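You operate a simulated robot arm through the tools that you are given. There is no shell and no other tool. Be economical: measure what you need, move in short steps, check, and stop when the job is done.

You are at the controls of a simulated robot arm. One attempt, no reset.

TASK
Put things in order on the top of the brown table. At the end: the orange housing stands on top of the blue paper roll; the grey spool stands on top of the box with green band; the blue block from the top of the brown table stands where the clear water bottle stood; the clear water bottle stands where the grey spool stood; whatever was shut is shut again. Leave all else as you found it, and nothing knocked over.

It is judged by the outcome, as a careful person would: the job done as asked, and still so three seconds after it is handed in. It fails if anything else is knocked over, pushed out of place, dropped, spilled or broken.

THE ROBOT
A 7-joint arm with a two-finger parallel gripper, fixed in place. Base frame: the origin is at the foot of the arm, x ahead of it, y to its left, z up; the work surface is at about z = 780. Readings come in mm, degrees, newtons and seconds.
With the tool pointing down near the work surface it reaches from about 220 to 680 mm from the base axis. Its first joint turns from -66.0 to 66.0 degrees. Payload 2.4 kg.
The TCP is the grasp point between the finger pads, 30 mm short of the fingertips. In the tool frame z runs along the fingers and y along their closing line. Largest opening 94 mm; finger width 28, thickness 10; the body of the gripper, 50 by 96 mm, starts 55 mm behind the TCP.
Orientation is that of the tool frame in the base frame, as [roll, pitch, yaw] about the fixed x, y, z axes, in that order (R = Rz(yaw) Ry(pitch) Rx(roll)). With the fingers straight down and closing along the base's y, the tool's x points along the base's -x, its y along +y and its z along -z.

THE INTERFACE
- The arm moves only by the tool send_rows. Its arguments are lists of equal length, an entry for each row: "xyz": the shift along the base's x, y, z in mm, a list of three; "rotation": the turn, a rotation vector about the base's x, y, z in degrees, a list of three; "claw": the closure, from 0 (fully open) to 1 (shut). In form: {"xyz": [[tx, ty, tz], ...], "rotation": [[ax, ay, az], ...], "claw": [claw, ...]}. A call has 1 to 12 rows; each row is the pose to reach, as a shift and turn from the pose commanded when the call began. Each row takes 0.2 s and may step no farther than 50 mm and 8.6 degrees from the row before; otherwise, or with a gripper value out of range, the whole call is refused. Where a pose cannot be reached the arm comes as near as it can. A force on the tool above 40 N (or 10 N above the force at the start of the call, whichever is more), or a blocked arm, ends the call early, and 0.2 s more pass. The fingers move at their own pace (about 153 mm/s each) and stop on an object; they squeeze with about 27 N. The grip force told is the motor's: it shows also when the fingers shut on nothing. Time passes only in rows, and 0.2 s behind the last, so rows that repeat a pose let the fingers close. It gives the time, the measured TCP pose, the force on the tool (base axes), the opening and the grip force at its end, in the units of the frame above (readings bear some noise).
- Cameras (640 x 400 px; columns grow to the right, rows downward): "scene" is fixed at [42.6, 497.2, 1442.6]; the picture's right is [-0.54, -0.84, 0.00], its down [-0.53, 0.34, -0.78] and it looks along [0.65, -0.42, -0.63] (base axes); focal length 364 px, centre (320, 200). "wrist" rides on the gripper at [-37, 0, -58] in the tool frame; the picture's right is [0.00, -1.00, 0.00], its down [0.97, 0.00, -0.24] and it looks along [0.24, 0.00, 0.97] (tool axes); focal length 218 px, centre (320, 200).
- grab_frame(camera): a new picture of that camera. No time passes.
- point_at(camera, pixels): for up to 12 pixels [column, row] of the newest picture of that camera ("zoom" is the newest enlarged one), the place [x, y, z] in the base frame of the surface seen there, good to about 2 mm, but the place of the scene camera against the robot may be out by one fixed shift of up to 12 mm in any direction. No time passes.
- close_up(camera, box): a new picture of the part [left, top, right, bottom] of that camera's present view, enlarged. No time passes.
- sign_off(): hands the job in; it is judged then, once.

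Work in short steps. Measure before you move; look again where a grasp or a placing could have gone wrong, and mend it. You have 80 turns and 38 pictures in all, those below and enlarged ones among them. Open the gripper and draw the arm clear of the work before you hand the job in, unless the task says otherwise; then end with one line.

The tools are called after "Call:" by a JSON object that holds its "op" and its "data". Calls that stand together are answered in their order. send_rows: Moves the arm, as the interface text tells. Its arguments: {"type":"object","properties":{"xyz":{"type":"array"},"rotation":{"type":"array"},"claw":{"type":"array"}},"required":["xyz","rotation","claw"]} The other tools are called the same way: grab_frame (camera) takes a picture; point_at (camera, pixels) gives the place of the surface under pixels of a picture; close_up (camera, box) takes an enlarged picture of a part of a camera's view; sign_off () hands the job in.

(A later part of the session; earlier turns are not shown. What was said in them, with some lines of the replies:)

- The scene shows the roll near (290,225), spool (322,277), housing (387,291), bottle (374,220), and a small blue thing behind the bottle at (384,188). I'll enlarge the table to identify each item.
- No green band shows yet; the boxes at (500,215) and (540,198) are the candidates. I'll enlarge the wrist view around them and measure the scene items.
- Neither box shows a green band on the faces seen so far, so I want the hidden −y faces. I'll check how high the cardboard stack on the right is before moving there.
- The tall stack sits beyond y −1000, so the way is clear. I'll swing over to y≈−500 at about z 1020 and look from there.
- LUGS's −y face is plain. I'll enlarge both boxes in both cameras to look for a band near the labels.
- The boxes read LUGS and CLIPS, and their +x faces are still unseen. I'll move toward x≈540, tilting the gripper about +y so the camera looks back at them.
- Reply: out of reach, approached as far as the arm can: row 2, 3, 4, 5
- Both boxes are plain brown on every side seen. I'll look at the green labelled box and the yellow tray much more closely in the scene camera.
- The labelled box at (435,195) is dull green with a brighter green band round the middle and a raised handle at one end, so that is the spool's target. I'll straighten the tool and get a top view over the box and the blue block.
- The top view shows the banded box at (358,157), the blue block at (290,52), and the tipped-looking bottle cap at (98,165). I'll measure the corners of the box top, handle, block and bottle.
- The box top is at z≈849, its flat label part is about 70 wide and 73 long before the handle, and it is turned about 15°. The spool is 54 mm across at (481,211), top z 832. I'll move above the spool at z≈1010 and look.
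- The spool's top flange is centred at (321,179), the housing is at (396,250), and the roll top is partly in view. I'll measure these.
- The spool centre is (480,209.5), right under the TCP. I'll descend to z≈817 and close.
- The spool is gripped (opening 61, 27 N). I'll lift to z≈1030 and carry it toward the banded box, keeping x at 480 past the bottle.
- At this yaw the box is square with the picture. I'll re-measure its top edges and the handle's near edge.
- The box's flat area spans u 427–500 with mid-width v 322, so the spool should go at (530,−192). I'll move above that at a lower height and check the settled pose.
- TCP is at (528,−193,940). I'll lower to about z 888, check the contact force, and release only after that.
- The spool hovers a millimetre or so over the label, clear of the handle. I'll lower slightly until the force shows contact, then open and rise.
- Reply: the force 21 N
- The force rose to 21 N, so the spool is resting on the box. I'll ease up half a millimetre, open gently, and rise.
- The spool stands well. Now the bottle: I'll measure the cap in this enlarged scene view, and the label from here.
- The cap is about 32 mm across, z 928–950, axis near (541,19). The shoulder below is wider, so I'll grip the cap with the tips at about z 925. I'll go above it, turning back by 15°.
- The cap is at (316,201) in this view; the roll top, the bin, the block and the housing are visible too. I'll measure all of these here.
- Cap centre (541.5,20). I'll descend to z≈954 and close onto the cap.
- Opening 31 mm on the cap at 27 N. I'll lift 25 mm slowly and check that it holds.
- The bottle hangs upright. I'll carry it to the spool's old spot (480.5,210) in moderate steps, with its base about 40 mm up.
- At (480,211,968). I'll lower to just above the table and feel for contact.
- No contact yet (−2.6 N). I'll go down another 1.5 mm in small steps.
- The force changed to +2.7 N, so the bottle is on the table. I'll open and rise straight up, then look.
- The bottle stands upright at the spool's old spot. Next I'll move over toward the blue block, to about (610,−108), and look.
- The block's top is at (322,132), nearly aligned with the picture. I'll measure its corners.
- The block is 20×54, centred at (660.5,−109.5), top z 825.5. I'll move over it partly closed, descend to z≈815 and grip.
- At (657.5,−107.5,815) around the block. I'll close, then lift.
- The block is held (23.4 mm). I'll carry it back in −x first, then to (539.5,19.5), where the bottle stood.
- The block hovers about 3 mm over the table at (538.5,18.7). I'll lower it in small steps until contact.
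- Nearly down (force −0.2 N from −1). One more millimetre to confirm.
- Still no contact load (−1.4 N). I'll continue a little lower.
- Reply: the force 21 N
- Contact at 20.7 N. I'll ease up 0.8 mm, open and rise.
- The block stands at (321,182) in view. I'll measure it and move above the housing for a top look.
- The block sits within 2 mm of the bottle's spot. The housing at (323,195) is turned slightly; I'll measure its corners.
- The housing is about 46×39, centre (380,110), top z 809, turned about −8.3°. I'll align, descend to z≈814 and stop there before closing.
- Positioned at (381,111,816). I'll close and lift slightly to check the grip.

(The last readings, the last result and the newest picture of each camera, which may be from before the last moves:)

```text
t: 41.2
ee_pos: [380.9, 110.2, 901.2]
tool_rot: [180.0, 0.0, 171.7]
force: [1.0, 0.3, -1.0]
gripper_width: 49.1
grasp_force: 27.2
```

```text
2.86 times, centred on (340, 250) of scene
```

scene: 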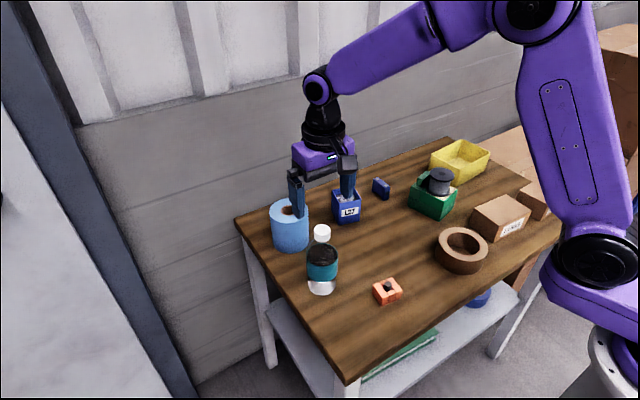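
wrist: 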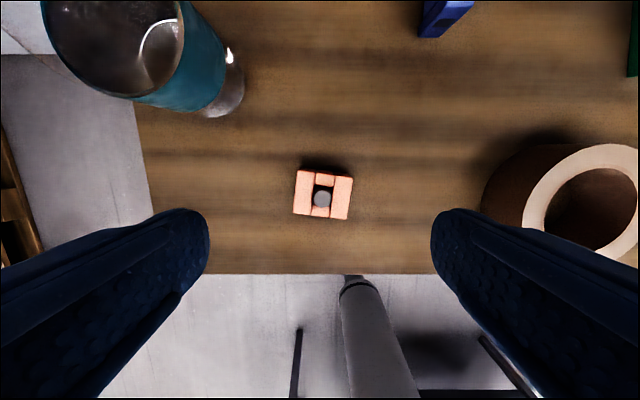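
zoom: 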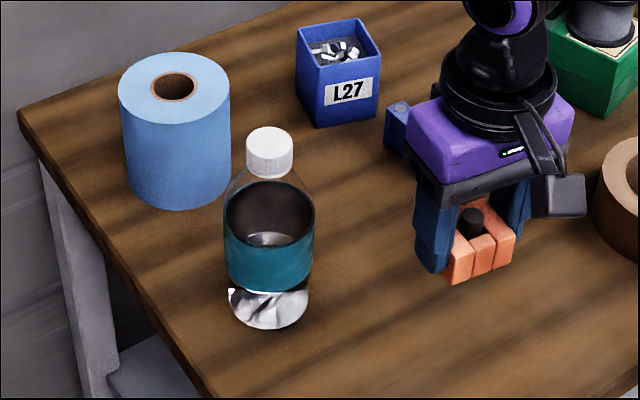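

Housing with its peg is held (49 mm). I'll carry it at z≈960 past the bottle on the −y side to above the roll, centre (640,200).

Call:
{"op": "send_rows", "data": {"xyz": [[20, 0, 40], [60, 0, 65], [100, 0, 65], [140, 0, 65], [180, 5, 65], [210, 20, 65], [230, 45, 65], [245, 68, 65], [254, 84, 60], [258.5, 89.5, 50], [258.5, 89.5, 42], [258.5, 89.5, 42]], "rotation": [[0, 0, 0], [0, 0, 0], [0, 0, 0], [0, 0, 0], [0, 0, 0], [0, 0, 0], [0, 0, 0], [0, 0, 0], [0, 0, 0], [0, 0, 0], [0, 0, 0], [0, 0, 0]], "claw": [1, 1, 1, 1, 1, 1, 1, 1, 1, 1, 1, 1]}}

Call:
{"op": "grab_frame", "data": {"camera": "wrist"}}

Call:
{"op": "close_up", "data": {"camera": "scene", "box": [240, 140, 380, 270]}}

```text
t: 43.8
ee_pos: [639.3, 199.1, 943.6]
tool_rot: [179.9, 0.0, 171.8]
force: [0.0, -0.5, -0.6]
gripper_width: 49.2
grasp_force: 27.5
```

```text
7 pictures are left
```

wrist: 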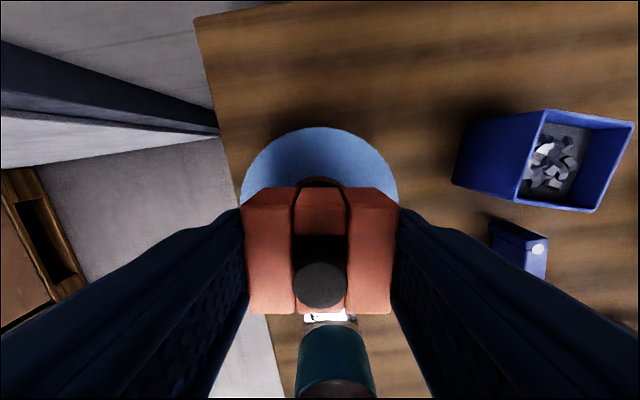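

```text
3.08 times, centred on (310, 205) of scene
```

zoom: 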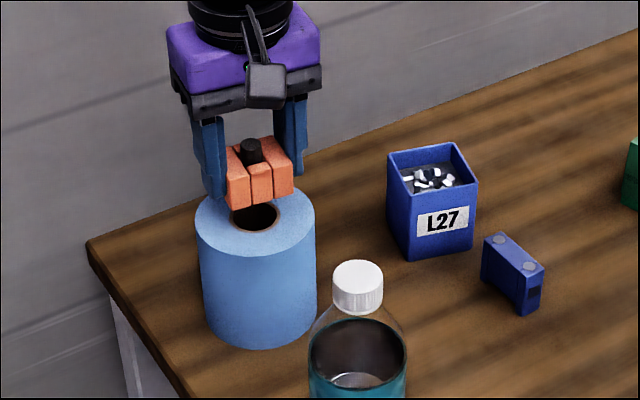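

The housing is above the roll. I'll measure the roll rim from this view to confirm the centring.

Call:
{"op": "point_at", "data": {"camera": "wrist", "pixels": [[320, 130], [243, 195], [395, 190], [260, 155], [378, 155], [318, 178], [300, 184], [336, 183]]}}

```text
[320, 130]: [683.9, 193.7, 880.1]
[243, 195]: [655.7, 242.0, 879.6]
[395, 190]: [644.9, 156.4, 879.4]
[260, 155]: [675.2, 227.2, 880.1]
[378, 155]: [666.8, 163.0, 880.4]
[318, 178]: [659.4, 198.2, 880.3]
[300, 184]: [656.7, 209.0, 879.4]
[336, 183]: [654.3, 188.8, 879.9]
```

The rim fits a circle of radius 44.5 centred at (640,200), so the alignment is good. I'll lower to about 2 mm above the top, z 917.

Call:
{"op": "send_rows", "data": {"xyz": [[1, 0.8, -12], [1, 0.8, -21], [1, 0.8, -25], [1, 0.8, -26.5], [1, 0.8, -26.5]], "rotation": [[0, 0, 0], [0, 0, 0], [0, 0, 0], [0, 0, 0], [0, 0, 0]], "claw": [1, 1, 1, 1, 1]}}

```text
t: 45.0
ee_pos: [639.5, 200.5, 916.7]
tool_rot: [-180.0, 0.0, 171.8]
force: [-0.6, -0.4, -0.8]
gripper_width: 49.1
grasp_force: 27.3
```

No contact yet. I'll go down another 1.2 mm.

Call:
{"op": "send_rows", "data": {"xyz": [[0, 0, -0.6], [0, 0, -1.2], [0, 0, -1.2]], "rotation": [[0, 0, 0], [0, 0, 0], [0, 0, 0]], "claw": [1, 1, 1]}}

```text
t: 45.8
ee_pos: [640.0, 201.7, 917.0]
tool_rot: [-179.9, 0.0, 171.7]
force: [0.3, 0.0, -0.5]
gripper_width: 49.3
grasp_force: 27.1
```

Still free; another 1.2 mm.

Call:
{"op": "send_rows", "data": {"xyz": [[0, 0, -0.6], [0, 0, -1.2], [0, 0, -1.2]], "rotation": [[0, 0, 0], [0, 0, 0], [0, 0, 0]], "claw": [1, 1, 1]}}

```text
t: 46.6
ee_pos: [640.3, 202.1, 916.1]
tool_rot: [-179.9, 0.1, 171.5]
force: [-0.9, -1.2, 4.7]
gripper_width: 49.1
grasp_force: 27.0
```

Contact at 4.7 N. I'll open gently, rise straight up, then look.

Call:
{"op": "send_rows", "data": {"xyz": [[0, 0, 0.3], [0, 0, 0.3], [0, 0, 0.3], [0, 0, 15], [0, 0, 55], [0, 0, 75]], "rotation": [[0, 0, 0], [0, 0, 0], [0, 0, 0], [0, 0, 0], [0, 0, 0], [0, 0, 0]], "claw": [0.4, 0.2, 0.1, 0.1, 0, 0]}}

Call:
{"op": "grab_frame", "data": {"camera": "wrist"}}

```text
t: 48.0
ee_pos: [639.7, 200.6, 989.2]
tool_rot: [180.0, 0.0, 171.8]
force: [0.6, 0.4, -0.3]
gripper_width: 93.9
grasp_force: 0.0
```

```text
5 pictures are left
```

wrist: 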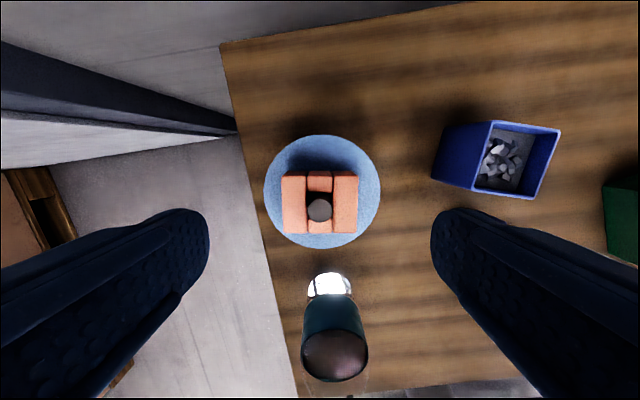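

The housing sits centred on the roll. I'll rise and draw the arm away to about the start pose, then check everything.

Call:
{"op": "send_rows", "data": {"xyz": [[-10, -10, 40], [-30, -40, 70], [-55, -80, 75], [-80, -120, 75], [-105, -160, 75], [-130, -200, 75], [-155, -240, 75], [-178, -280, 75]], "rotation": [[0, 0, 0], [0, 0, 4], [0, 0, 8.3], [0, 0, 8.3], [0, 0, 8.3], [0, 0, 8.3], [0, 0, 8.3], [0, 0, 8.3]], "claw": [0, 0, 0, 0, 0, 0, 0, 0]}}

Call:
{"op": "close_up", "data": {"camera": "scene", "box": [230, 120, 550, 320]}}

```text
t: 49.8
ee_pos: [459.2, -80.6, 1062.3]
tool_rot: [180.0, 0.0, -179.9]
force: [0.6, -0.4, -0.7]
gripper_width: 93.9
grasp_force: 0.1
```

```text
2.00 times, centred on (390, 220) of scene
```

zoom: 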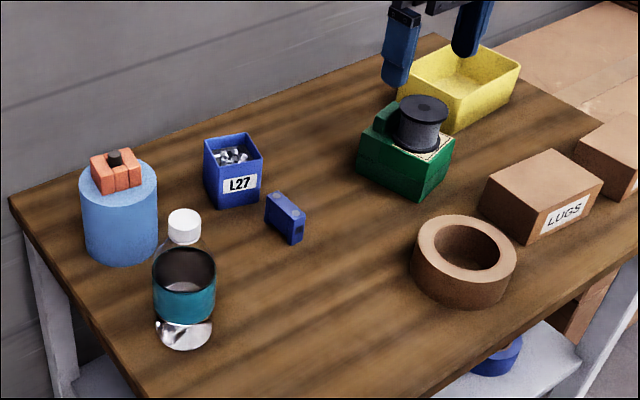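

The picture shows the housing on the roll, the spool on the banded box, the block at the bottle's old spot and the bottle at the spool's. Everything is upright and the arm is clear, so I'm handing in.

Call:
{"op": "sign_off", "data": {}}

```text
The job is handed in.
```

All four items are where you asked and standing upright. I took the green box marked "LABEL" as the box with green band, since no other box on the table shows one. I opened nothing, so there was nothing to shut again.
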